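You operate a simulated robot arm through the tools that you are given. There is no shell and no other tool.

You are at the controls of a simulated robot arm. One attempt, no reset.

Task
Lock the savings book away in the wooden box.
Fine: use the brass key and put it back in its holder.

Only the result counts: the job must be done as asked and must still hold three seconds after the hand-in. Knocking over, shifting, dropping, spilling or breaking anything else fails it.

Robot
A 6-joint arm with a fingered hand, fixed in place. Base frame: the origin is on the floor under the middle of its stand, x ahead of it, y to its left, z up. Readings come in mm, rad, newtons and seconds.
With the tool pointing down near the work surface it reaches from about 100 to 620 mm from the base axis. Its first joint turns from -2.007 to 2.007 rad. Payload 4 kg.
Tool frame: the origin (TCP) lies between the finger pads and is the grasp point; the fingertips stand 26 mm ahead of it; z points along the fingers, y is the line along which they close. The gripper opens to 132 mm; its body begins 73 mm behind the TCP. The gripper is a hand of 4 fingers: y runs from the thumb to the fingers, the wrist lies at [0, 0, -239] in the tool frame, and closing takes about 1.5 s.
Orientation is that of the tool frame in the base frame, as [roll, pitch, yaw] about the fixed x, y, z axes, in that order (R = Rz(yaw) Ry(pitch) Rx(roll)). With the fingers straight down and closing along the base's y, the tool's x points along the base's -x, its y along +y and its z along -z.

Tools
- The arm moves only by the tool nudge_tool. Its arguments are lists of equal length, an entry for each row: "linear": the shift along the tool's x, y, z in mm, a list of three; "angular": the turn, a rotation vector about the tool's x, y, z in rad, a list of three. In form: {"linear": [[tx, ty, tz], ...], "angular": [[ax, ay, az], ...]}. A call has 1 to 20 rows; each row is the pose to reach, as a shift and turn from the pose commanded when the call began, along the tool's axes at that moment. "grip" is the opening in per cent of the stroke, from 0 (shut) to 100 (fully open), set as the call begins (left out, the last holds). Rows are played at 5 a second. More than 50 mm and 0.15 rad between two rows, or a gripper value outside its range, and nothing of the call is played. Where a pose cannot be reached the arm comes as near as it can. A force on the tool above 90 N (or 10 N above the force at the start of the call, whichever is more), or a blocked arm, ends the call early, and 0.2 s more pass. The fingers move at their own pace (about 153 mm/s each) and stop on an object; they squeeze with about 30 N. The grip force told is the motor's: it shows also when the fingers shut on nothing. Time passes only in rows, and 0.2 s behind the last, so rows that repeat a pose let the fingers close. It gives the time, the measured TCP pose, the force on the tool (base axes), the opening and the grip force at its end, in the units of the frame above (readings bear some noise), with the torque about the TCP (base axes, N m) and any sound that the robot's microphone picked up.
- Cameras (640 x 400 px; columns grow to the right, rows downward): "scene" is fixed at [51.4, 502.1, 1561.3]; the picture's right is [-0.64, -0.77, 0.00], its down [-0.52, 0.43, -0.74] and it looks along [0.57, -0.47, -0.67] (base axes); focal length 262 px, centre (320, 200). "wrist" rides on the gripper at [68, 2, -97] in the tool frame; the picture's right is [-0.03, 1.00, 0.00], its down [-0.82, -0.02, -0.58] and it looks along [-0.58, -0.01, 0.82] (tool axes); focal length 270 px, centre (320, 200). There is no depth. A picture from a camera that has moved, and an enlarged one, comes with that camera's place and axes in the base frame and with its lens.
- snapshot(camera): a new picture of that camera. It takes no simulated time.
- move_column(by): slides the trunk up (or, below 0, down) by that many mm; the arm rides with it, the base frame stays. It gives what a move gives, with no picture.
- preshape(shape): the hand has 4 fingers and takes this shape, open, in about a second: jaw (thumb against the fingers, like two jaws); tri (thumb and two fingers); tip (a fingertip pinch); poke (one finger out to press); point (the index stretched); flat (the hand flat); cup (the hand cupped); fist (a fist). The gripper value then closes the fingers along that shape, each until it touches; the sizes above hold for jaw. It gives what a move gives, with no picture.
- inspect(camera, box): a new picture of the part [left, top, right, bottom] of that camera's present view, enlarged. It takes no simulated time.
- hand_in(): hands the job in; it is judged then, once.

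Nothing tells you positions but the pictures and the camera data. Unless the task says otherwise, let go and move clear before handing in.

The tools are called after "Request:" by a JSON object that holds its "name" and its "arguments". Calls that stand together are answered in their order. nudge_tool: Moves the arm, as the interface text tells. Its arguments: {"type":"object","properties":{"linear":{"type":"array","items":{"type":"array","items":{"type":"number"}}},"angular":{"type":"array","items":{"type":"array","items":{"type":"number"}}},"grip":{"type":"number"}},"required":["linear","angular"]} The other tools are called the same way: move_column (by) moves the trunk up or down; preshape (shape) gives the hand a shape; snapshot (camera) takes a picture; inspect (camera, box) takes an enlarged picture of a part of a camera's view; hand_in () hands the job in.

At the start:

```text
time: 0.0
ee_pos: [360.1, 192.6, 1350.9]
ee_rot: [-3.142, -0.001, 3.142]
wrist_force: [-0.7, 0.1, 0.4]
moment: [0.03, 0.0, 0.0]
gripper_width: 131.9
grip_force: 0.1
shape: jaw
trunk travel left (down, up): [-925.0, 65.0]
```

scene: 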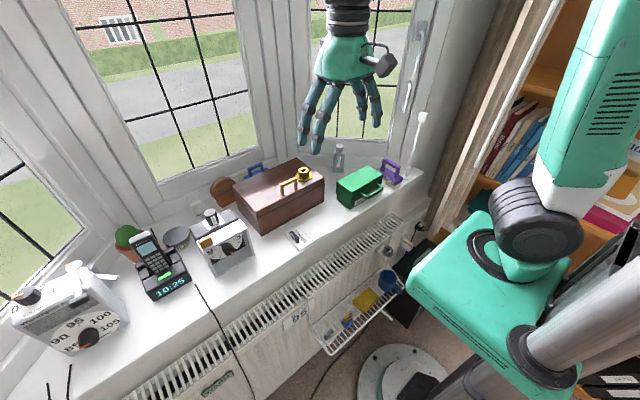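
wrist: 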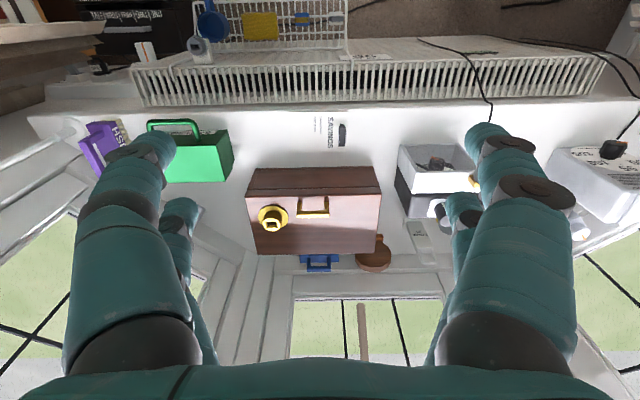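

I see a wooden box with brass fittings on a window sill, with green, blue and purple boxes nearby and a small white item that may be the savings book. I'll take enlarged views to find the book, the brass key and its holder.

Request:
{"name": "inspect", "arguments": {"camera": "scene", "box": [220, 140, 340, 260]}}

Request:
{"name": "inspect", "arguments": {"camera": "wrist", "box": [220, 100, 420, 280]}}

Request:
{"name": "inspect", "arguments": {"camera": "wrist", "box": [180, 0, 380, 110]}}

Request:
{"name": "inspect", "arguments": {"camera": "scene", "box": [310, 220, 450, 340]}}

```text
3.33 times, centred on (280, 200) of scene
camera zoom: at [51.4, 502.1, 1561.3], right [-0.64, -0.77, 0.0], down [-0.52, 0.43, -0.74], along [0.57, -0.47, -0.67], focal length 873 px, centre (453, 200)
```

zoom: 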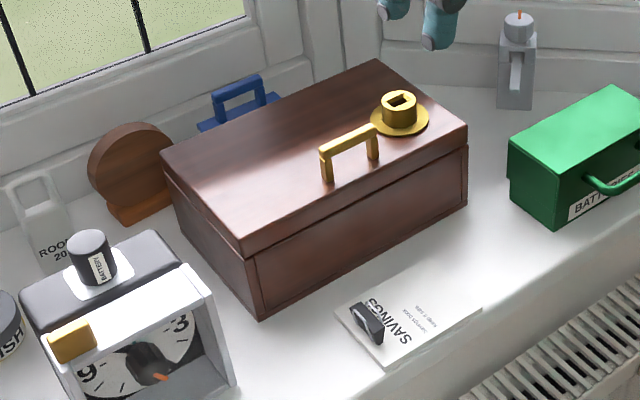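

```text
2.22 times, centred on (320, 190) of wrist
camera zoom: at [291.6, 196.0, 1447.4], right [0.03, 1.0, 0.0], down [0.82, -0.02, 0.58], along [0.58, -0.01, -0.82], focal length 601 px, centre (320, 222)
```

zoom: 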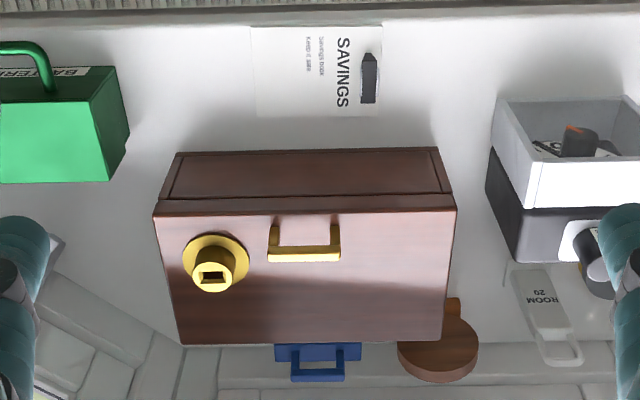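

```text
3.20 times, centred on (280, 55) of wrist
camera zoom: at [291.6, 196.0, 1447.4], right [0.03, 1.0, 0.0], down [0.82, -0.02, 0.58], along [0.58, -0.01, -0.82], focal length 865 px, centre (448, 664)
```

zoom: 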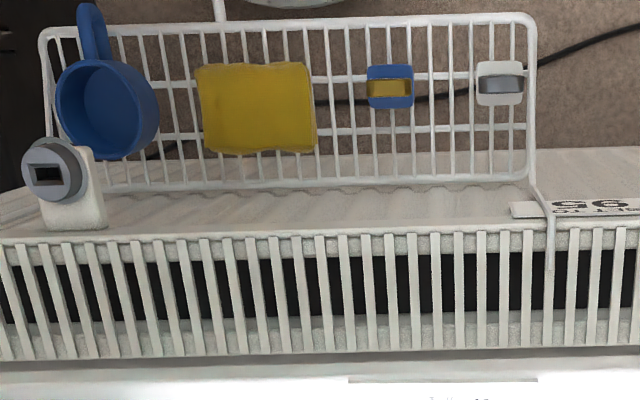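

```text
3.33 times, centred on (380, 280) of scene
camera zoom: at [51.4, 502.1, 1561.3], right [-0.64, -0.77, 0.0], down [-0.52, 0.43, -0.74], along [0.57, -0.47, -0.67], focal length 873 px, centre (120, -67)
```

zoom: 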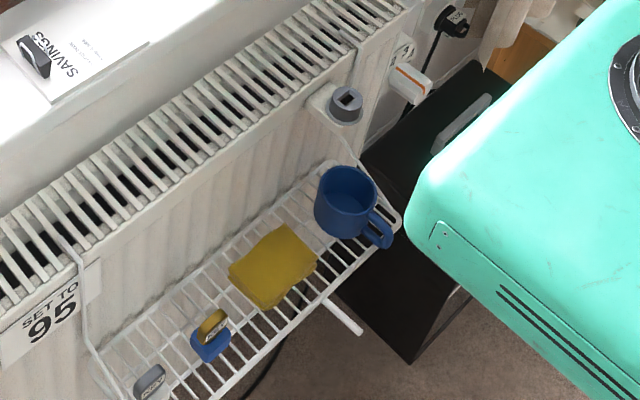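

The wooden box has a brass lock with a rectangular slot on its lid, the savings book lies in front with a dark tab on it, and a rack on the radiator seems to hold a brass and a steel key. I'll look closer at these.

Request:
{"name": "inspect", "arguments": {"camera": "scene", "box": [335, 305, 375, 345]}}

Request:
{"name": "inspect", "arguments": {"camera": "wrist", "box": [285, 5, 355, 55]}}

Request:
{"name": "inspect", "arguments": {"camera": "scene", "box": [270, 155, 330, 205]}}

Request:
{"name": "inspect", "arguments": {"camera": "scene", "box": [275, 220, 325, 260]}}

Request:
{"name": "inspect", "arguments": {"camera": "wrist", "box": [180, 20, 230, 80]}}

Request:
{"name": "inspect", "arguments": {"camera": "wrist", "box": [230, 170, 400, 280]}}

```text
10.00 times, centred on (355, 325) of scene
camera zoom: at [51.4, 502.1, 1561.3], right [-0.64, -0.77, 0.0], down [-0.52, 0.43, -0.74], along [0.57, -0.47, -0.67], focal length 2619 px, centre (-30, -1050)
```

zoom: 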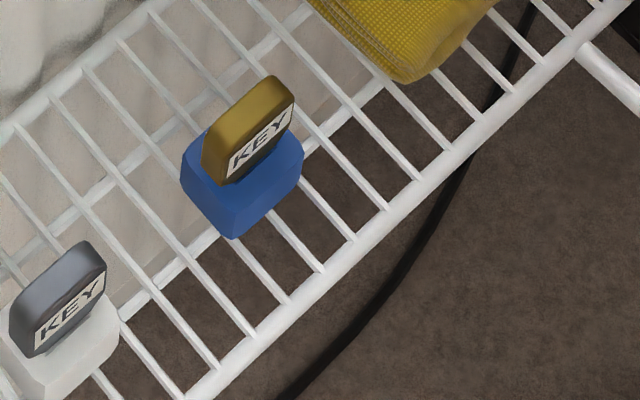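

```text
8.00 times, centred on (320, 30) of wrist
camera zoom: at [291.6, 196.0, 1447.4], right [0.03, 1.0, 0.0], down [0.82, -0.02, 0.58], along [0.58, -0.01, -0.82], focal length 2162 px, centre (320, 1560)
```

zoom: 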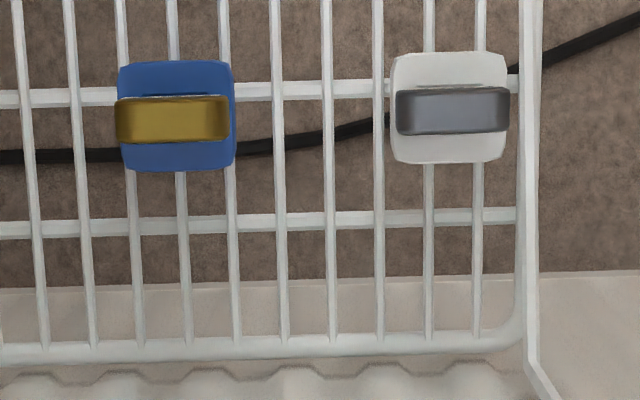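

```text
8.00 times, centred on (300, 180) of scene
camera zoom: at [51.4, 502.1, 1561.3], right [-0.64, -0.77, 0.0], down [-0.52, 0.43, -0.74], along [0.57, -0.47, -0.67], focal length 2095 px, centre (480, 360)
```

zoom: 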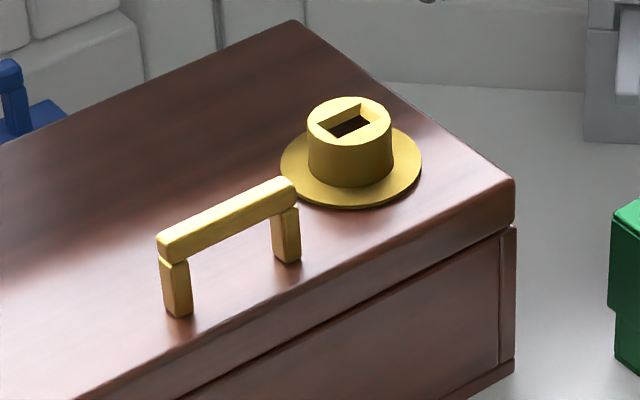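

```text
10.00 times, centred on (300, 240) of scene
camera zoom: at [51.4, 502.1, 1561.3], right [-0.64, -0.77, 0.0], down [-0.52, 0.43, -0.74], along [0.57, -0.47, -0.67], focal length 2619 px, centre (520, -200)
```

zoom: 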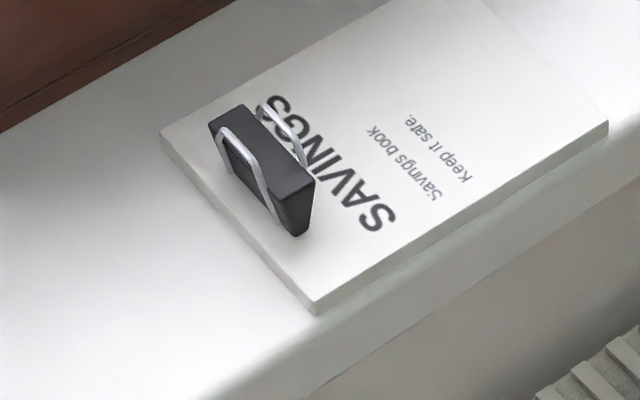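

```text
6.67 times, centred on (205, 50) of wrist
camera zoom: at [291.6, 196.0, 1447.4], right [0.03, 1.0, 0.0], down [0.82, -0.02, 0.58], along [0.58, -0.01, -0.82], focal length 1802 px, centre (1087, 1200)
```

zoom: 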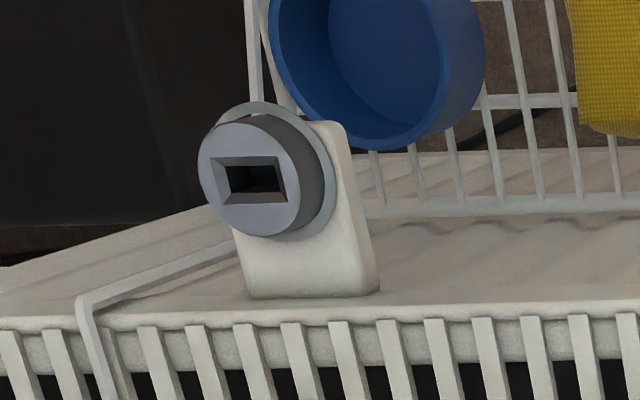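

```text
3.64 times, centred on (315, 225) of wrist
camera zoom: at [291.6, 196.0, 1447.4], right [0.03, 1.0, 0.0], down [0.82, -0.02, 0.58], along [0.58, -0.01, -0.82], focal length 983 px, centre (338, 109)
```

zoom: 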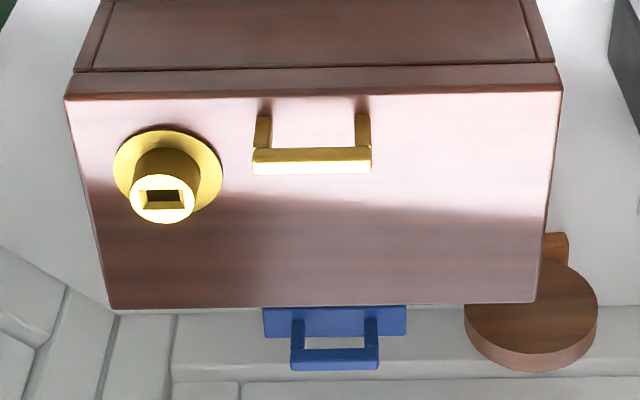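

The box spans about x 575–735, y 52–303 with lid top at z≈1031. The lock is near (625, 97), the book near (495, 190) with its clip at about (496, 236), and the brass key is in the blue holder at about (313, 152, 600). I'll lower the trunk somewhat and look closer from above the box.

Request:
{"name": "move_column", "arguments": {"by": -120}}

Request:
{"name": "snapshot", "arguments": {"camera": "scene"}}

Request:
{"name": "snapshot", "arguments": {"camera": "wrist"}}

```text
time: 1.5
ee_pos: [358.8, 194.0, 1230.2]
ee_rot: [-3.14, 0.0, -3.141]
wrist_force: [-0.3, 0.5, 0.7]
moment: [-0.03, 0.01, 0.0]
gripper_width: 131.8
grip_force: 0.0
shape: jaw
trunk travel left (down, up): [-805.0, 185.0]
```

```text
taken
```

scene: 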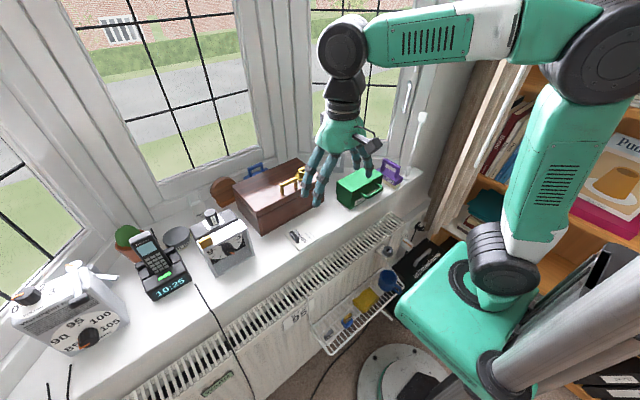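

```text
taken
camera wrist: at [291.6, 195.9, 1327.5], right [0.03, 1.0, 0.0], down [0.82, -0.02, 0.58], along [0.58, -0.01, -0.82], focal length 270 px, centre (320, 200)
```

wrist: 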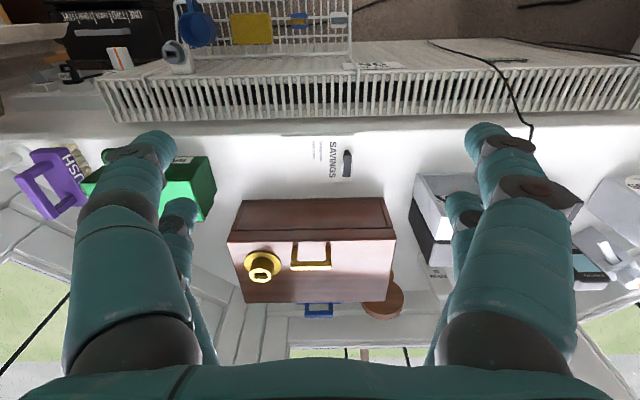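

The trunk move was clean, and the hand is now at z≈1230 with the view between the fingers unobstructed. Next I'll shift the hand forward and right to look at the lock and lid closely.

Request:
{"name": "nudge_tool", "arguments": {"linear": [[-28, -19, 0], [-56, -38, 0], [-84, -57, 0], [-112, -76, 0], [-140, -94, 0], [-140, -94, 0]], "angular": [[0, 0, 0], [0, 0, 0], [0, 0, 0], [0, 0, 0], [0, 0, 0], [0, 0, 0]]}}

Request:
{"name": "snapshot", "arguments": {"camera": "wrist"}}

Request:
{"name": "inspect", "arguments": {"camera": "wrist", "box": [220, 120, 460, 270]}}

```text
time: 2.9
ee_pos: [500.8, 95.3, 1232.2]
ee_rot: [-3.141, -0.001, -3.141]
wrist_force: [0.6, 0.1, 0.4]
moment: [0.02, -0.02, 0.03]
gripper_width: 131.9
grip_force: 0.1
shape: jaw
trunk travel left (down, up): [-805.0, 185.0]
```

```text
taken
camera wrist: at [431.7, 98.4, 1327.9], right [0.03, 1.0, 0.0], down [0.82, -0.02, 0.58], along [0.58, -0.01, -0.82], focal length 270 px, centre (320, 200)
```

wrist: 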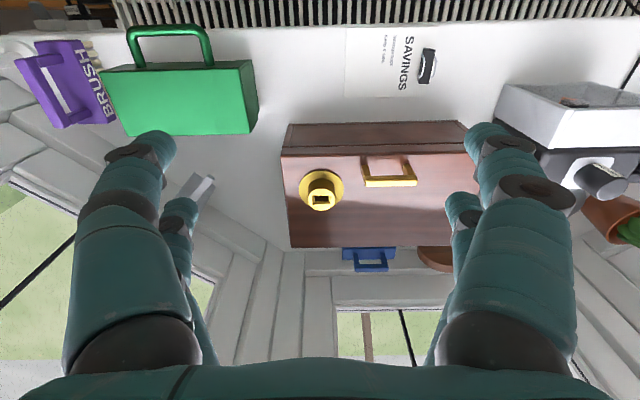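

```text
2.67 times, centred on (340, 195) of wrist
camera zoom: at [431.7, 98.4, 1327.9], right [0.03, 1.0, 0.0], down [0.82, -0.02, 0.58], along [0.58, -0.01, -0.82], focal length 721 px, centre (267, 213)
```

zoom: 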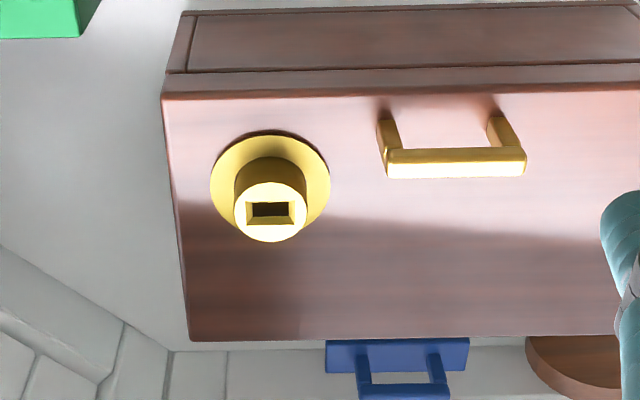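

The lock socket is at about (625, 97, 1055), with a chamfered slot lying along y. I'll check the hand's fingers in the scene view before going for the key.

Request:
{"name": "inspect", "arguments": {"camera": "scene", "box": [260, 60, 420, 220]}}

Request:
{"name": "nudge_tool", "arguments": {"linear": [[30, 10, 0], [70, 20, 0], [110, 30, 0], [150, 40, 0], [190, 50, 0], [220, 57, 0], [220, 57, 0]], "angular": [[0, 0, 0], [0, 0, 0], [0, 0, 0], [0, 0, 0], [0, 0, 0], [0, 0, 0], [0, 0, 0]]}}

```text
2.50 times, centred on (340, 140) of scene
camera zoom: at [51.4, 502.1, 1561.3], right [-0.64, -0.77, 0.0], down [-0.52, 0.43, -0.74], along [0.57, -0.47, -0.67], focal length 655 px, centre (270, 350)
```

zoom: 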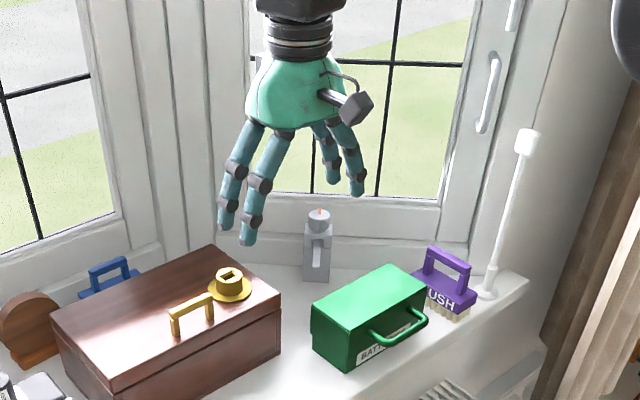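

```text
time: 4.5
ee_pos: [280.7, 158.6, 1230.9]
ee_rot: [3.139, -0.001, 3.14]
wrist_force: [-1.0, -0.7, 0.7]
moment: [0.04, 0.02, -0.03]
gripper_width: 131.8
grip_force: 0.0
shape: jaw
trunk travel left (down, up): [-805.0, 185.0]
```

The hand has two fingers facing two others, so the key's flats (facing x) are best pinched with the hand turned a quarter turn. I'll turn 90° about the tool axis over the rack position, then lower the trunk.

Request:
{"name": "nudge_tool", "arguments": {"linear": [[-3, 0, 0], [-6, -1, 0], [-9, -1, 0], [-12, -2, 0], [-15, -3, 0], [-18, -3, 0], [-21, -4, 0], [-24, -5, 0], [-27, -5, 0], [-30, -6, 0], [-32, -6, 0], [-32, -6, 0]], "angular": [[0, 0, 0.143], [0, 0, 0.286], [0, 0, 0.429], [0, 0, 0.572], [0, 0, 0.715], [0, 0, 0.858], [0, 0, 1.001], [0, 0, 1.144], [0, 0, 1.287], [0, 0, 1.43], [0, 0, 1.5708], [0, 0, 1.5708]]}}

Request:
{"name": "move_column", "arguments": {"by": -350}}

Request:
{"name": "snapshot", "arguments": {"camera": "scene"}}

Request:
{"name": "snapshot", "arguments": {"camera": "wrist"}}

```text
time: 7.1
ee_pos: [313.0, 151.4, 1232.1]
ee_rot: [-3.141, -0.001, 1.57]
wrist_force: [0.0, 0.0, -0.5]
moment: [0.01, 0.01, -0.04]
gripper_width: 131.8
grip_force: 0.0
shape: jaw
trunk travel left (down, up): [-805.0, 185.0]
```

```text
time: 10.5
ee_pos: [312.3, 149.4, 881.7]
ee_rot: [-3.14, 0.001, 1.569]
wrist_force: [-0.1, -0.2, 0.1]
moment: [0.06, -0.05, -0.04]
gripper_width: 131.8
grip_force: 0.1
shape: jaw
trunk travel left (down, up): [-455.0, 535.0]
```

```text
taken
```

scene: 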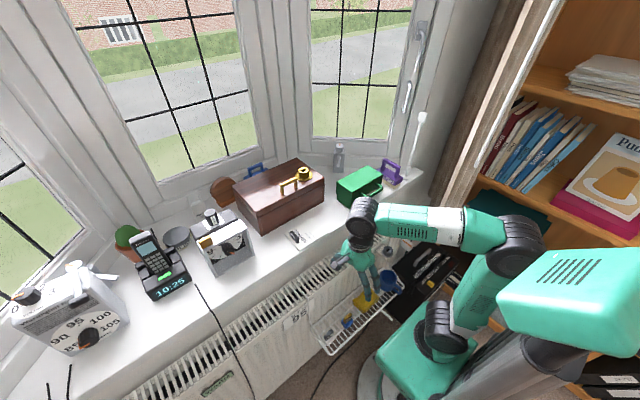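

```text
taken
camera wrist: at [314.5, 219.8, 977.8], right [1.0, -0.03, 0.0], down [-0.02, -0.82, 0.58], along [-0.01, -0.58, -0.82], focal length 270 px, centre (320, 200)
```

wrist: 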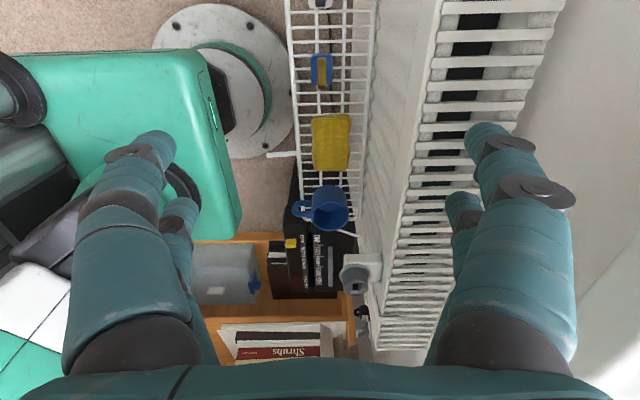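

The hand is over the rack at z≈882, with the fingers spread in x and the radiator just ahead of them. I'll narrow the opening before going lower, and take a close look at the key.

Request:
{"name": "nudge_tool", "arguments": {"linear": [[0, 0, 0], [0, 0, 0], [0, 0, 0], [0, 0, 0]], "angular": [[0, 0, 0], [0, 0, 0], [0, 0, 0], [0, 0, 0]], "grip": 45}}

Request:
{"name": "snapshot", "arguments": {"camera": "wrist"}}

Request:
{"name": "inspect", "arguments": {"camera": "wrist", "box": [280, 0, 380, 120]}}

Request:
{"name": "inspect", "arguments": {"camera": "scene", "box": [310, 220, 430, 340]}}

```text
time: 11.5
ee_pos: [311.8, 150.2, 881.8]
ee_rot: [3.14, -0.001, 1.571]
wrist_force: [0.3, 0.0, 0.9]
moment: [0.0, 0.03, -0.01]
gripper_width: 59.9
grip_force: 0.1
shape: jaw
trunk travel left (down, up): [-455.0, 535.0]
```

```text
taken
camera wrist: at [314.5, 219.8, 977.8], right [1.0, -0.03, 0.0], down [-0.02, -0.82, 0.58], along [-0.01, -0.58, -0.82], focal length 270 px, centre (320, 200)
```

wrist: 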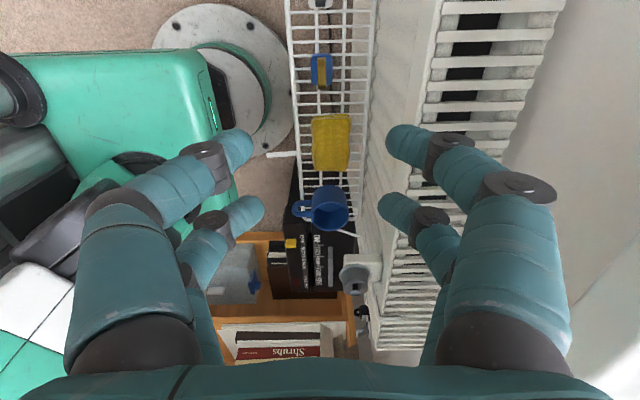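

```text
3.33 times, centred on (330, 60) of wrist
camera zoom: at [314.5, 219.8, 977.8], right [1.0, -0.03, 0.0], down [-0.02, -0.82, 0.58], along [-0.01, -0.58, -0.82], focal length 901 px, centre (287, 667)
```

zoom: 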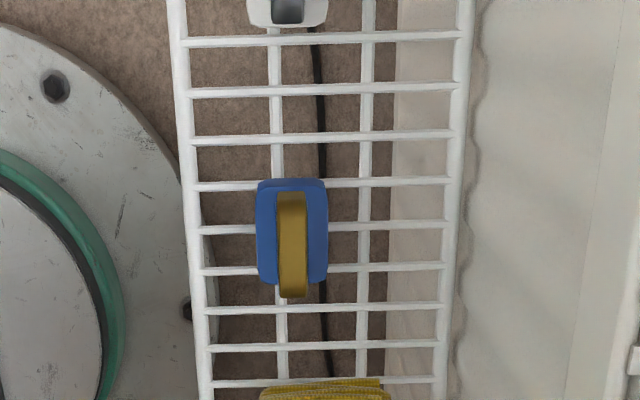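

```text
3.33 times, centred on (370, 280) of scene
camera zoom: at [51.4, 502.1, 1561.3], right [-0.64, -0.77, 0.0], down [-0.52, 0.43, -0.74], along [0.57, -0.47, -0.67], focal length 873 px, centre (153, -67)
```

zoom: 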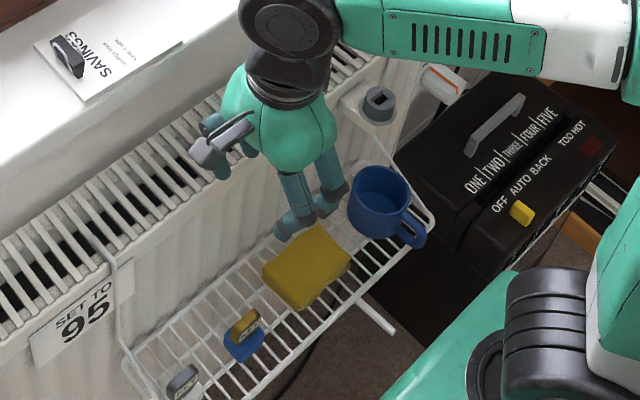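

The key's bow is centred near (314, 152) with its top at z≈600, and the narrowed hand clears the radiator. I'll lower the trunk by 180 and look again.

Request:
{"name": "move_column", "arguments": {"by": -180}}

Request:
{"name": "snapshot", "arguments": {"camera": "wrist"}}

Request:
{"name": "snapshot", "arguments": {"camera": "scene"}}

Request:
{"name": "inspect", "arguments": {"camera": "wrist", "box": [260, 30, 400, 180]}}

```text
time: 13.5
ee_pos: [311.8, 150.8, 701.6]
ee_rot: [-3.142, 0.0, 1.57]
wrist_force: [0.4, 0.5, -0.1]
moment: [0.0, 0.02, -0.02]
gripper_width: 59.9
grip_force: 0.0
shape: jaw
trunk travel left (down, up): [-275.0, 715.0]
```

```text
taken
camera wrist: at [314.5, 219.8, 797.8], right [1.0, -0.03, 0.0], down [-0.02, -0.82, 0.58], along [-0.01, -0.58, -0.82], focal length 270 px, centre (320, 200)
```

wrist: 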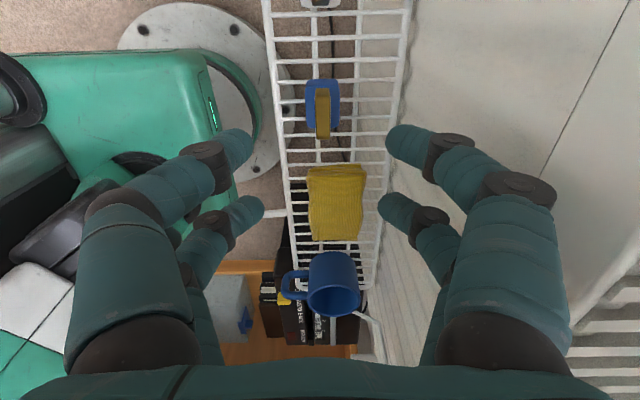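

```text
taken
```

scene: 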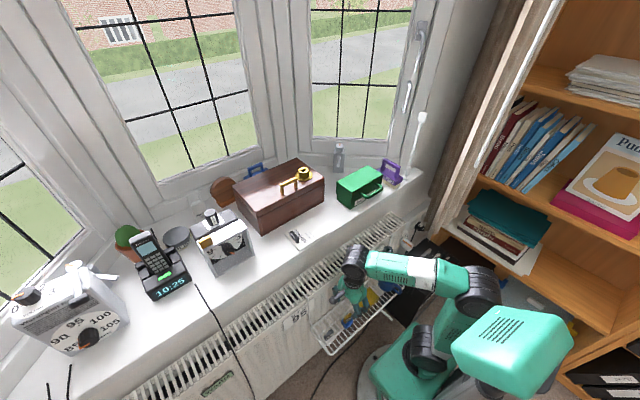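

```text
2.67 times, centred on (330, 105) of wrist
camera zoom: at [314.5, 219.8, 797.8], right [1.0, -0.03, 0.0], down [-0.02, -0.82, 0.58], along [-0.01, -0.58, -0.82], focal length 721 px, centre (293, 453)
```

zoom: 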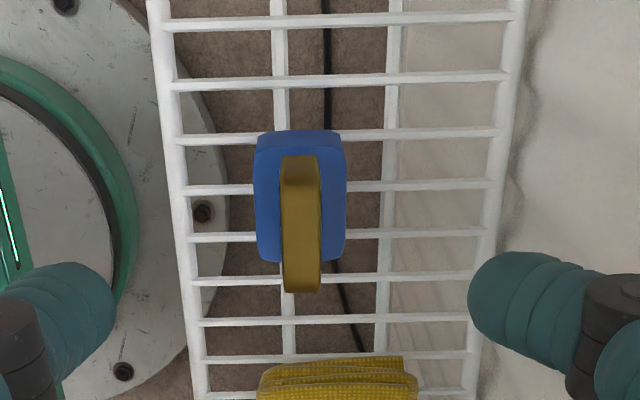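

The holder's top sits near z≈539 and the bow's top near z≈578, centred about (315, 146). I'll nudge into alignment, drop to z≈640 and measure again.

Request:
{"name": "nudge_tool", "arguments": {"linear": [[-3, 1, 20], [-5.5, 2.5, 40], [-5.5, 2.5, 60], [-5.5, 2.5, 60]], "angular": [[0, 0, 0], [0, 0, 0], [0, 0, 0], [0, 0, 0]]}}

Request:
{"name": "snapshot", "arguments": {"camera": "wrist"}}

Request:
{"name": "inspect", "arguments": {"camera": "wrist", "box": [240, 60, 400, 200]}}

Request:
{"name": "inspect", "arguments": {"camera": "scene", "box": [310, 250, 390, 350]}}

```text
time: 14.5
ee_pos: [315.2, 146.0, 642.6]
ee_rot: [-3.142, 0.001, 1.57]
wrist_force: [0.2, -0.2, 0.5]
moment: [0.0, 0.0, -0.01]
gripper_width: 59.9
grip_force: 0.1
shape: jaw
trunk travel left (down, up): [-275.0, 715.0]
```

```text
taken
camera wrist: at [317.1, 214.5, 739.1], right [1.0, -0.03, 0.0], down [-0.02, -0.82, 0.58], along [-0.01, -0.58, -0.82], focal length 270 px, centre (320, 200)
```

wrist: 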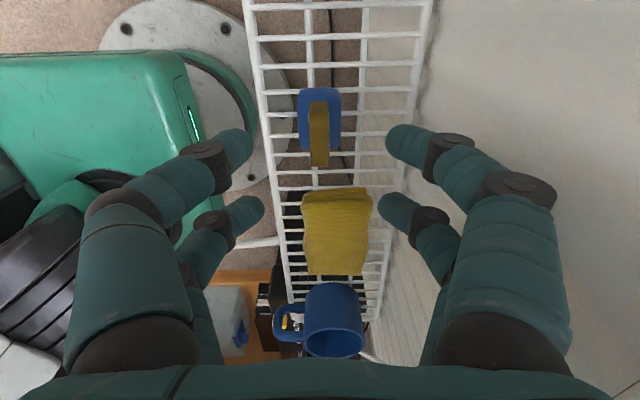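

```text
2.86 times, centred on (320, 130) of wrist
camera zoom: at [317.1, 214.5, 739.1], right [1.0, -0.03, 0.0], down [-0.02, -0.82, 0.58], along [-0.01, -0.58, -0.82], focal length 772 px, centre (320, 400)
```

zoom: 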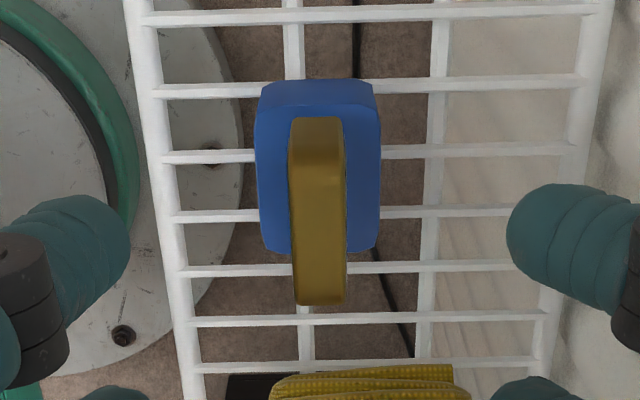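

```text
4.00 times, centred on (350, 300) of scene
camera zoom: at [51.4, 502.1, 1561.3], right [-0.64, -0.77, 0.0], down [-0.52, 0.43, -0.74], along [0.57, -0.47, -0.67], focal length 1048 px, centre (200, -200)
```

zoom: 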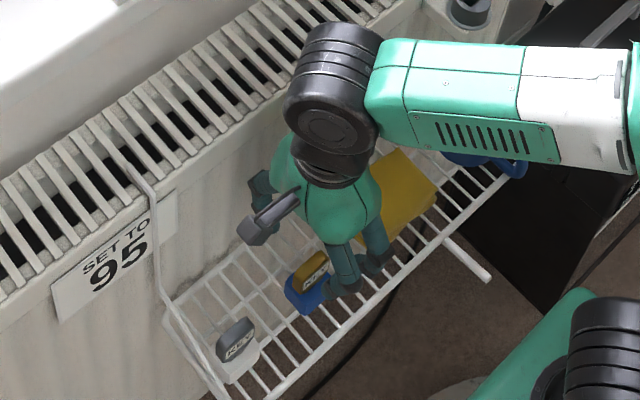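

The bow measures about 34 × 12 mm, centred at (314.6, 144.3) with its top at z≈576. I'll fine-align and descend to TCP z≈574 with the fingers astride, then check before closing.

Request:
{"name": "nudge_tool", "arguments": {"linear": [[-2.2, -0.5, 15], [-2.2, -0.5, 30], [-2.2, -0.5, 45], [-2.2, -0.5, 58], [-2.2, -0.5, 68], [-2.2, -0.5, 68]], "angular": [[0, 0, 0], [0, 0, 0], [0, 0, 0], [0, 0, 0], [0, 0, 0], [0, 0, 0]]}}

Request:
{"name": "snapshot", "arguments": {"camera": "wrist"}}

Request:
{"name": "inspect", "arguments": {"camera": "scene", "box": [320, 280, 380, 340]}}

Request:
{"name": "inspect", "arguments": {"camera": "wrist", "box": [220, 80, 420, 240]}}

```text
time: 15.9
ee_pos: [313.9, 142.2, 573.5]
ee_rot: [-3.141, 0.0, 1.571]
wrist_force: [-0.3, 0.0, 0.6]
moment: [0.01, 0.01, -0.03]
gripper_width: 60.0
grip_force: 0.1
shape: jaw
trunk travel left (down, up): [-275.0, 715.0]
```

```text
taken
camera wrist: at [315.6, 211.8, 669.6], right [1.0, -0.03, 0.0], down [-0.02, -0.82, 0.58], along [-0.01, -0.58, -0.82], focal length 270 px, centre (320, 200)
```

wrist: 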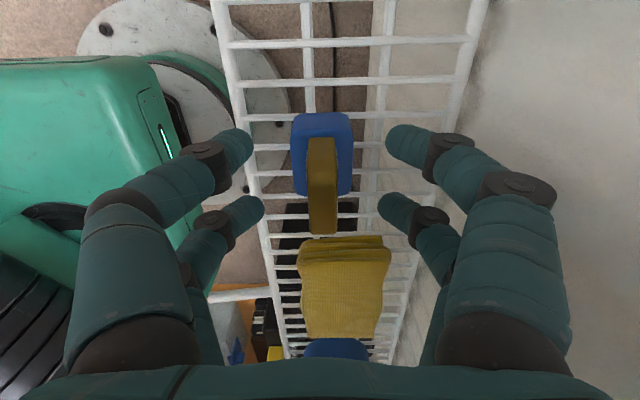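

```text
6.67 times, centred on (350, 310) of scene
camera zoom: at [51.4, 502.1, 1561.3], right [-0.64, -0.77, 0.0], down [-0.52, 0.43, -0.74], along [0.57, -0.47, -0.67], focal length 1746 px, centre (120, -533)
```

zoom: 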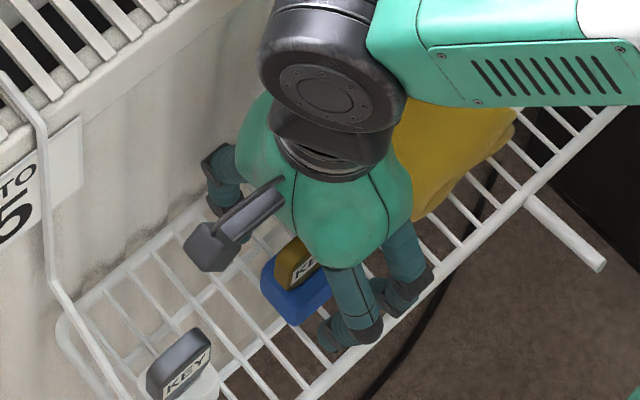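

```text
2.50 times, centred on (320, 160) of wrist
camera zoom: at [315.6, 211.8, 669.6], right [1.0, -0.03, 0.0], down [-0.02, -0.82, 0.58], along [-0.01, -0.58, -0.82], focal length 676 px, centre (320, 300)
```

zoom: 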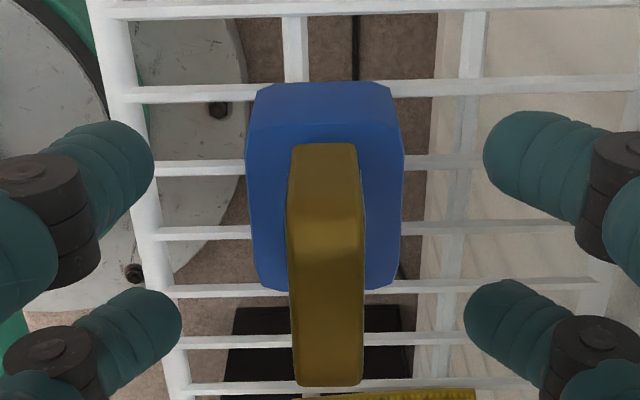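

The fingers straddle the bow, which is about 1 mm off centre from the hand. I'll correct that, go 3 mm lower, and close on the key.

Request:
{"name": "nudge_tool", "arguments": {"linear": [[0.9, 1.0, 3], [0.9, 1.0, 3]], "angular": [[0, 0, 0], [0, 0, 0]]}}

Request:
{"name": "nudge_tool", "arguments": {"linear": [[0, 0, 0], [0, 0, 0], [0, 0, 0], [0, 0, 0], [0, 0, 0], [0, 0, 0], [0, 0, 0], [0, 0, 0]], "angular": [[0, 0, 0], [0, 0, 0], [0, 0, 0], [0, 0, 0], [0, 0, 0], [0, 0, 0], [0, 0, 0], [0, 0, 0]], "grip": 0}}

Request:
{"name": "inspect", "arguments": {"camera": "wrist", "box": [220, 80, 420, 240]}}

Request:
{"name": "inspect", "arguments": {"camera": "scene", "box": [320, 280, 380, 340]}}

```text
time: 16.5
ee_pos: [314.7, 144.0, 570.2]
ee_rot: [3.141, 0.0, 1.57]
wrist_force: [-0.5, -0.2, 0.7]
moment: [0.03, 0.0, 0.0]
gripper_width: 59.7
grip_force: 0.1
shape: jaw
trunk travel left (down, up): [-275.0, 715.0]
```

```text
time: 18.3
ee_pos: [314.7, 143.8, 571.3]
ee_rot: [3.139, 0.001, 1.57]
wrist_force: [3.7, -1.8, 8.9]
moment: [-0.02, -0.06, 0.01]
gripper_width: 16.1
grip_force: 29.6
shape: jaw
trunk travel left (down, up): [-275.0, 715.0]
```

```text
2.50 times, centred on (320, 160) of wrist
camera zoom: at [316.5, 212.3, 666.7], right [1.0, -0.03, 0.0], down [-0.02, -0.82, 0.58], along [-0.01, -0.58, -0.82], focal length 676 px, centre (320, 300)
```

zoom: 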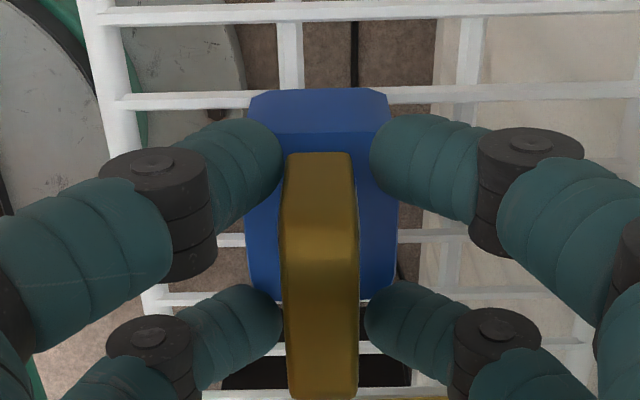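

```text
6.67 times, centred on (350, 310) of scene
camera zoom: at [51.4, 502.1, 1561.3], right [-0.64, -0.77, 0.0], down [-0.52, 0.43, -0.74], along [0.57, -0.47, -0.67], focal length 1746 px, centre (120, -533)
```

zoom: 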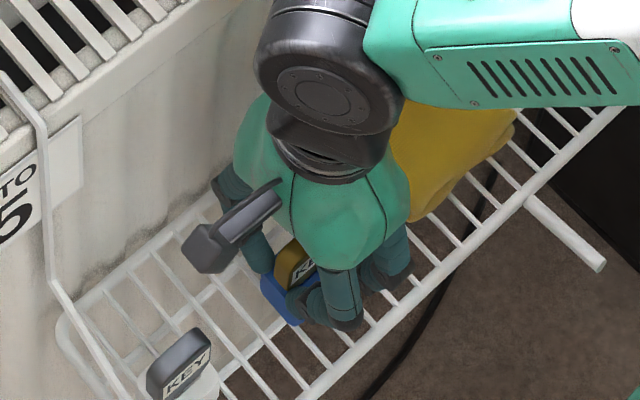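

The grip closed at 16 mm with about 9 N pushing up on the hand, so the fingertips may be resting on the holder. I'll reopen slightly, rise 4 mm and close again.

Request:
{"name": "nudge_tool", "arguments": {"linear": [[0, 0, 0], [0, 0, 0], [0, 0, -2], [0, 0, -5], [0, 0, -5]], "angular": [[0, 0, 0], [0, 0, 0], [0, 0, 0], [0, 0, 0], [0, 0, 0]], "grip": 35}}

Request:
{"name": "nudge_tool", "arguments": {"linear": [[0, 0, 0], [0, 0, 0], [0, 0, 0], [0, 0, 0], [0, 0, 0], [0, 0, 0]], "angular": [[0, 0, 0], [0, 0, 0], [0, 0, 0], [0, 0, 0], [0, 0, 0], [0, 0, 0]], "grip": 0}}

Request:
{"name": "inspect", "arguments": {"camera": "wrist", "box": [220, 80, 420, 240]}}

```text
time: 19.5
ee_pos: [314.4, 144.7, 575.6]
ee_rot: [-3.141, 0.002, 1.571]
wrist_force: [-0.5, -1.2, -0.3]
moment: [-0.01, 0.0, -0.01]
gripper_width: 45.7
grip_force: 0.0
shape: jaw
trunk travel left (down, up): [-275.0, 715.0]
```

```text
time: 20.9
ee_pos: [314.7, 145.0, 574.5]
ee_rot: [3.141, -0.001, 1.57]
wrist_force: [0.9, 0.1, 0.8]
moment: [-0.02, 0.0, -0.02]
gripper_width: 6.2
grip_force: 30.1
shape: jaw
trunk travel left (down, up): [-275.0, 715.0]
```

```text
2.50 times, centred on (320, 160) of wrist
camera zoom: at [316.6, 213.3, 671.7], right [1.0, -0.03, 0.0], down [-0.02, -0.82, 0.58], along [-0.01, -0.58, -0.82], focal length 676 px, centre (320, 300)
```

zoom: 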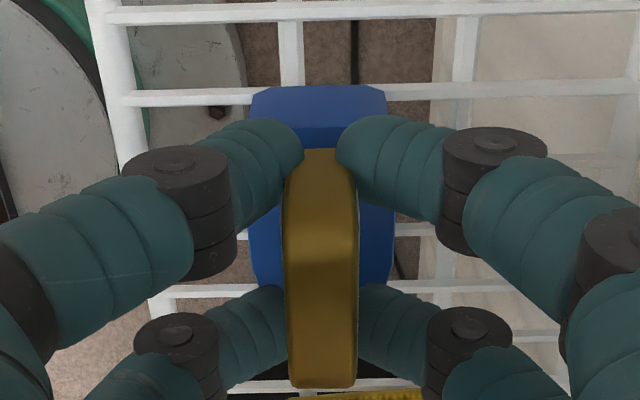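

The fingers now close to 6 mm, so the +y pair is slipping around the bow's end since the pairs sit about ±19 mm apart. I'll back off upward and look at the "tri" and "tip" shapes to find a firmer pinch.

Request:
{"name": "nudge_tool", "arguments": {"linear": [[0, 0, 0], [0, 0, 0], [0, 0, 0], [0, 0, -20], [0, 0, -40], [0, 0, -60], [0, 0, -80], [0, 0, -80]], "angular": [[0, 0, 0], [0, 0, 0], [0, 0, 0], [0, 0, 0], [0, 0, 0], [0, 0, 0], [0, 0, 0], [0, 0, 0]], "grip": 45}}

Request:
{"name": "snapshot", "arguments": {"camera": "wrist"}}

Request:
{"name": "inspect", "arguments": {"camera": "wrist", "box": [240, 60, 400, 200]}}

```text
time: 22.7
ee_pos: [316.6, 143.7, 655.5]
ee_rot: [3.141, -0.001, 1.571]
wrist_force: [-0.8, -0.4, 0.3]
moment: [0.0, 0.03, 0.01]
gripper_width: 59.1
grip_force: 0.1
shape: jaw
trunk travel left (down, up): [-275.0, 715.0]
```

```text
taken
camera wrist: at [318.4, 212.3, 752.9], right [1.0, -0.03, 0.0], down [-0.02, -0.82, 0.58], along [-0.02, -0.58, -0.82], focal length 270 px, centre (320, 200)
```

wrist: 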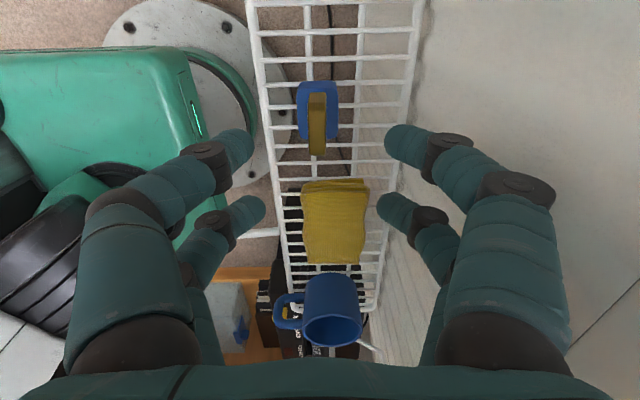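

```text
2.86 times, centred on (320, 130) of wrist
camera zoom: at [318.4, 212.3, 752.9], right [1.0, -0.03, 0.0], down [-0.02, -0.82, 0.58], along [-0.02, -0.58, -0.82], focal length 772 px, centre (320, 400)
```

zoom: 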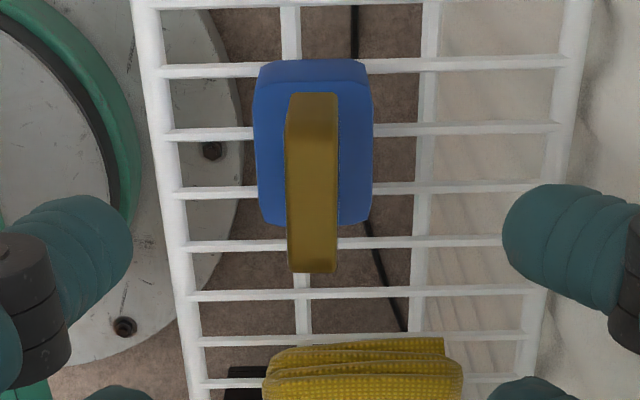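

Opening a new shape here could hit the radiator, so I'll raise the trunk by 260 first, then try the "tri" shape in free space.

Request:
{"name": "move_column", "arguments": {"by": 260}}

Request:
{"name": "preshape", "arguments": {"shape": "tri"}}

Request:
{"name": "snapshot", "arguments": {"camera": "wrist"}}

Request:
{"name": "nudge_tool", "arguments": {"linear": [[0, 0, 0], [0, 0, 0], [0, 0, 0], [0, 0, 0], [0, 0, 0], [0, 0, 0]], "angular": [[0, 0, 0], [0, 0, 0], [0, 0, 0], [0, 0, 0], [0, 0, 0], [0, 0, 0]], "grip": 15}}

Request:
{"name": "snapshot", "arguments": {"camera": "wrist"}}

```text
time: 25.4
ee_pos: [316.7, 144.0, 915.8]
ee_rot: [-3.141, 0.001, 1.571]
wrist_force: [0.1, -0.2, 0.0]
moment: [-0.01, -0.04, 0.0]
gripper_width: 58.9
grip_force: 0.1
shape: jaw
trunk travel left (down, up): [-535.0, 455.0]
```

```text
time: 26.3
ee_pos: [317.7, 143.6, 917.6]
ee_rot: [3.141, 0.001, 1.572]
wrist_force: [0.0, 0.4, -0.8]
moment: [0.02, -0.03, -0.06]
gripper_width: 132.0
grip_force: 0.0
shape: tri
trunk travel left (down, up): [-535.0, 455.0]
```

```text
taken
camera wrist: at [318.4, 212.3, 1012.6], right [1.0, -0.03, 0.0], down [-0.02, -0.82, 0.58], along [-0.01, -0.58, -0.82], focal length 270 px, centre (320, 200)
```

wrist: 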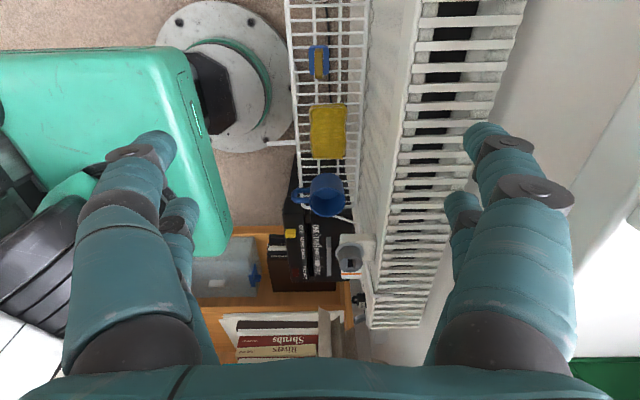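

```text
time: 27.7
ee_pos: [316.2, 144.1, 915.7]
ee_rot: [-3.141, -0.001, 1.572]
wrist_force: [-0.6, -0.4, -0.5]
moment: [-0.03, -0.01, 0.0]
gripper_width: 20.3
grip_force: 0.0
shape: tri
trunk travel left (down, up): [-535.0, 455.0]
```

```text
taken
camera wrist: at [318.4, 212.3, 1012.6], right [1.0, -0.03, 0.0], down [-0.02, -0.82, 0.58], along [-0.01, -0.58, -0.82], focal length 270 px, centre (320, 200)
```

wrist: 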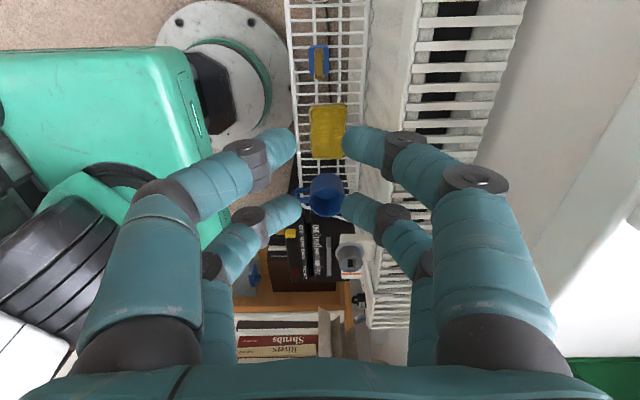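

"Tri" looks just like "jaw" on this hand, so I'll try "tip".

Request:
{"name": "preshape", "arguments": {"shape": "tip"}}

Request:
{"name": "snapshot", "arguments": {"camera": "wrist"}}

Request:
{"name": "nudge_tool", "arguments": {"linear": [[0, 0, 0], [0, 0, 0], [0, 0, 0], [0, 0, 0], [0, 0, 0], [0, 0, 0]], "angular": [[0, 0, 0], [0, 0, 0], [0, 0, 0], [0, 0, 0], [0, 0, 0], [0, 0, 0]], "grip": 15}}

Request:
{"name": "snapshot", "arguments": {"camera": "wrist"}}

Request:
{"name": "inspect", "arguments": {"camera": "scene", "box": [300, 180, 420, 300]}}

```text
time: 28.6
ee_pos: [318.8, 144.6, 916.2]
ee_rot: [-3.141, 0.0, 1.57]
wrist_force: [-0.1, 1.1, 0.7]
moment: [0.0, 0.01, 0.02]
gripper_width: 132.0
grip_force: 0.2
shape: tip
trunk travel left (down, up): [-535.0, 455.0]
```

```text
taken
camera wrist: at [318.4, 212.3, 1012.6], right [1.0, -0.03, 0.0], down [-0.02, -0.82, 0.58], along [-0.01, -0.58, -0.82], focal length 270 px, centre (320, 200)
```

wrist: 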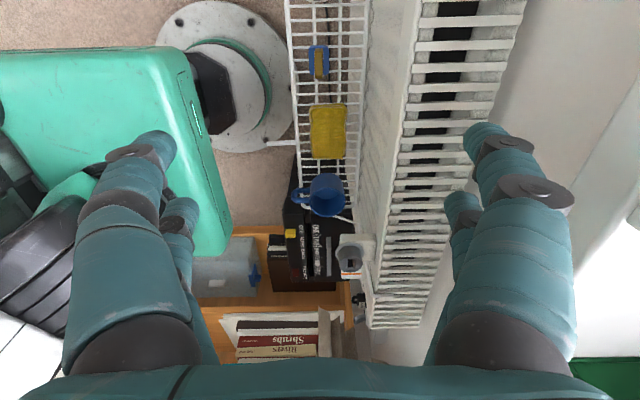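

```text
time: 30.0
ee_pos: [315.6, 143.4, 915.8]
ee_rot: [3.141, 0.0, 1.569]
wrist_force: [0.0, 0.3, -0.3]
moment: [0.02, 0.02, -0.02]
gripper_width: 19.9
grip_force: 0.0
shape: tip
trunk travel left (down, up): [-535.0, 455.0]
```

```text
taken
camera wrist: at [318.4, 212.3, 1012.6], right [1.0, -0.03, 0.0], down [-0.02, -0.82, 0.58], along [-0.01, -0.58, -0.82], focal length 270 px, centre (320, 200)
```

wrist: 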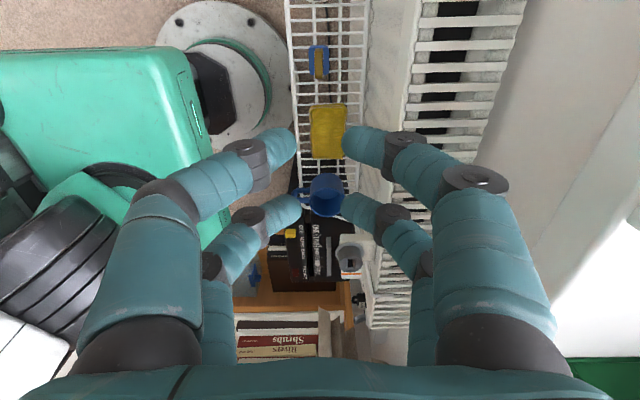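

```text
3.33 times, centred on (360, 240) of scene
camera zoom: at [51.4, 502.1, 1561.3], right [-0.64, -0.77, 0.0], down [-0.52, 0.43, -0.74], along [0.57, -0.47, -0.67], focal length 873 px, centre (187, 67)
```

zoom: 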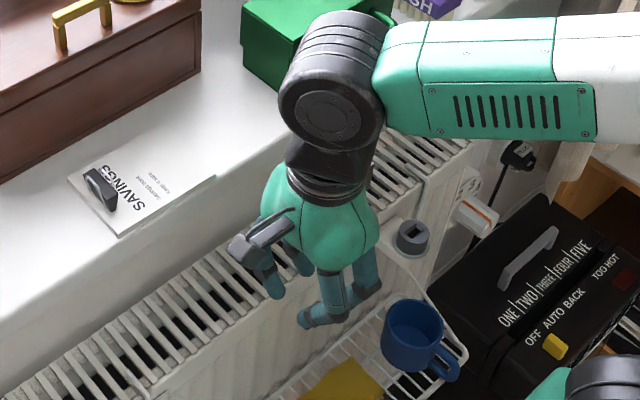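

All three pinch shapes behave the same, so I'll return to "jaw" and grasp again with the hand centred on the bow, at about y=142.8 and a little higher. First I'll narrow the fingers and lower the trunk again.

Request:
{"name": "preshape", "arguments": {"shape": "jaw"}}

Request:
{"name": "nudge_tool", "arguments": {"linear": [[0, 0, 0], [0, 0, 0], [0, 0, 0], [0, 0, 0]], "angular": [[0, 0, 0], [0, 0, 0], [0, 0, 0], [0, 0, 0]], "grip": 40}}

Request:
{"name": "move_column", "arguments": {"by": -260}}

Request:
{"name": "snapshot", "arguments": {"camera": "wrist"}}

```text
time: 30.9
ee_pos: [317.2, 142.3, 916.3]
ee_rot: [-3.142, 0.001, 1.572]
wrist_force: [0.2, 0.9, -1.2]
moment: [-0.01, 0.02, 0.01]
gripper_width: 132.2
grip_force: 0.1
shape: jaw
trunk travel left (down, up): [-535.0, 455.0]
```

```text
time: 31.9
ee_pos: [315.6, 143.7, 916.2]
ee_rot: [3.141, -0.001, 1.57]
wrist_force: [0.5, -0.5, 1.1]
moment: [0.0, 0.0, 0.02]
gripper_width: 53.2
grip_force: 0.1
shape: jaw
trunk travel left (down, up): [-535.0, 455.0]
```

```text
time: 34.6
ee_pos: [316.7, 143.0, 656.2]
ee_rot: [3.141, 0.0, 1.57]
wrist_force: [-0.2, -0.1, -0.4]
moment: [0.0, -0.01, -0.02]
gripper_width: 53.2
grip_force: 0.1
shape: jaw
trunk travel left (down, up): [-275.0, 715.0]
```

```text
taken
camera wrist: at [318.4, 212.3, 752.7], right [1.0, -0.03, 0.0], down [-0.02, -0.82, 0.58], along [-0.01, -0.58, -0.82], focal length 270 px, centre (320, 200)
```

wrist: 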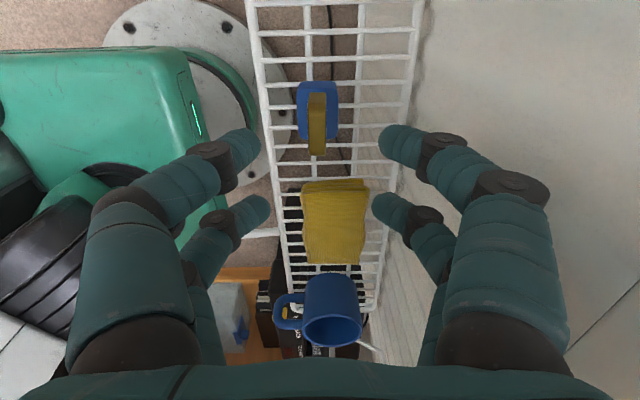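

The hand is back above the key with a 53 mm opening. I'll descend to TCP (314.6, 142.8, 577).

Request:
{"name": "nudge_tool", "arguments": {"linear": [[-1.5, -1.8, 20], [-1.5, -1.8, 40], [-1.5, -1.8, 60], [-1.5, -1.8, 72], [-1.5, -1.8, 78.5], [-1.5, -1.8, 78.5]], "angular": [[0, 0, 0], [0, 0, 0], [0, 0, 0], [0, 0, 0], [0, 0, 0], [0, 0, 0]]}}

Request:
{"name": "inspect", "arguments": {"camera": "wrist", "box": [220, 80, 420, 240]}}

```text
time: 36.0
ee_pos: [314.9, 141.0, 578.9]
ee_rot: [-3.139, 0.0, 1.572]
wrist_force: [0.8, 0.2, -0.3]
moment: [0.0, -0.04, 0.0]
gripper_width: 53.4
grip_force: 0.0
shape: jaw
trunk travel left (down, up): [-275.0, 715.0]
```

```text
2.50 times, centred on (320, 160) of wrist
camera zoom: at [317.0, 210.1, 675.3], right [1.0, -0.03, 0.0], down [-0.02, -0.82, 0.58], along [-0.02, -0.58, -0.82], focal length 676 px, centre (320, 300)
```

zoom: 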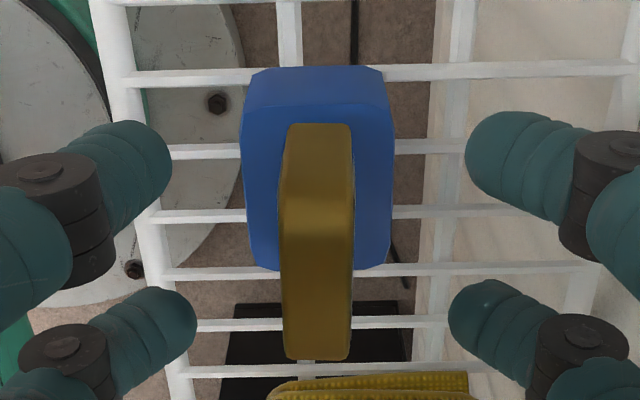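

The bow now sits centred between both finger pairs. I'll close on it.

Request:
{"name": "nudge_tool", "arguments": {"linear": [[0, 0, 0], [0, 0, 0], [0, 0, 0], [0, 0, 0], [0, 0, 0], [0, 0, 0], [0, 0, 0]], "angular": [[0, 0, 0], [0, 0, 0], [0, 0, 0], [0, 0, 0], [0, 0, 0], [0, 0, 0], [0, 0, 0]], "grip": 0}}

Request:
{"name": "inspect", "arguments": {"camera": "wrist", "box": [220, 80, 420, 240]}}

```text
time: 37.6
ee_pos: [314.7, 141.8, 579.7]
ee_rot: [3.141, 0.0, 1.57]
wrist_force: [1.1, -1.0, -1.4]
moment: [-0.09, -0.03, 0.02]
gripper_width: 4.6
grip_force: 30.4
shape: jaw
trunk travel left (down, up): [-275.0, 715.0]
```

```text
2.50 times, centred on (320, 160) of wrist
camera zoom: at [317.1, 210.0, 675.5], right [1.0, -0.03, 0.0], down [-0.02, -0.82, 0.58], along [-0.01, -0.58, -0.82], focal length 676 px, centre (320, 300)
```

zoom: 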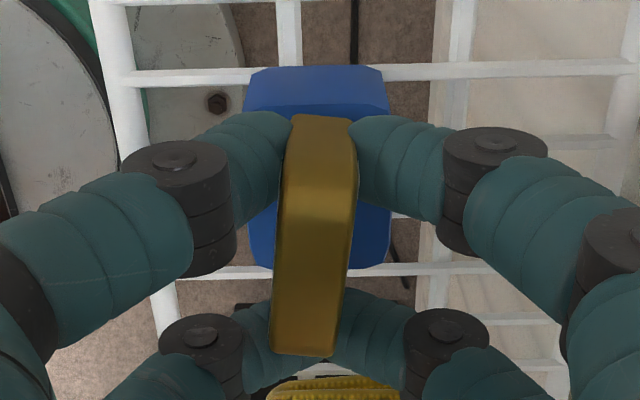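

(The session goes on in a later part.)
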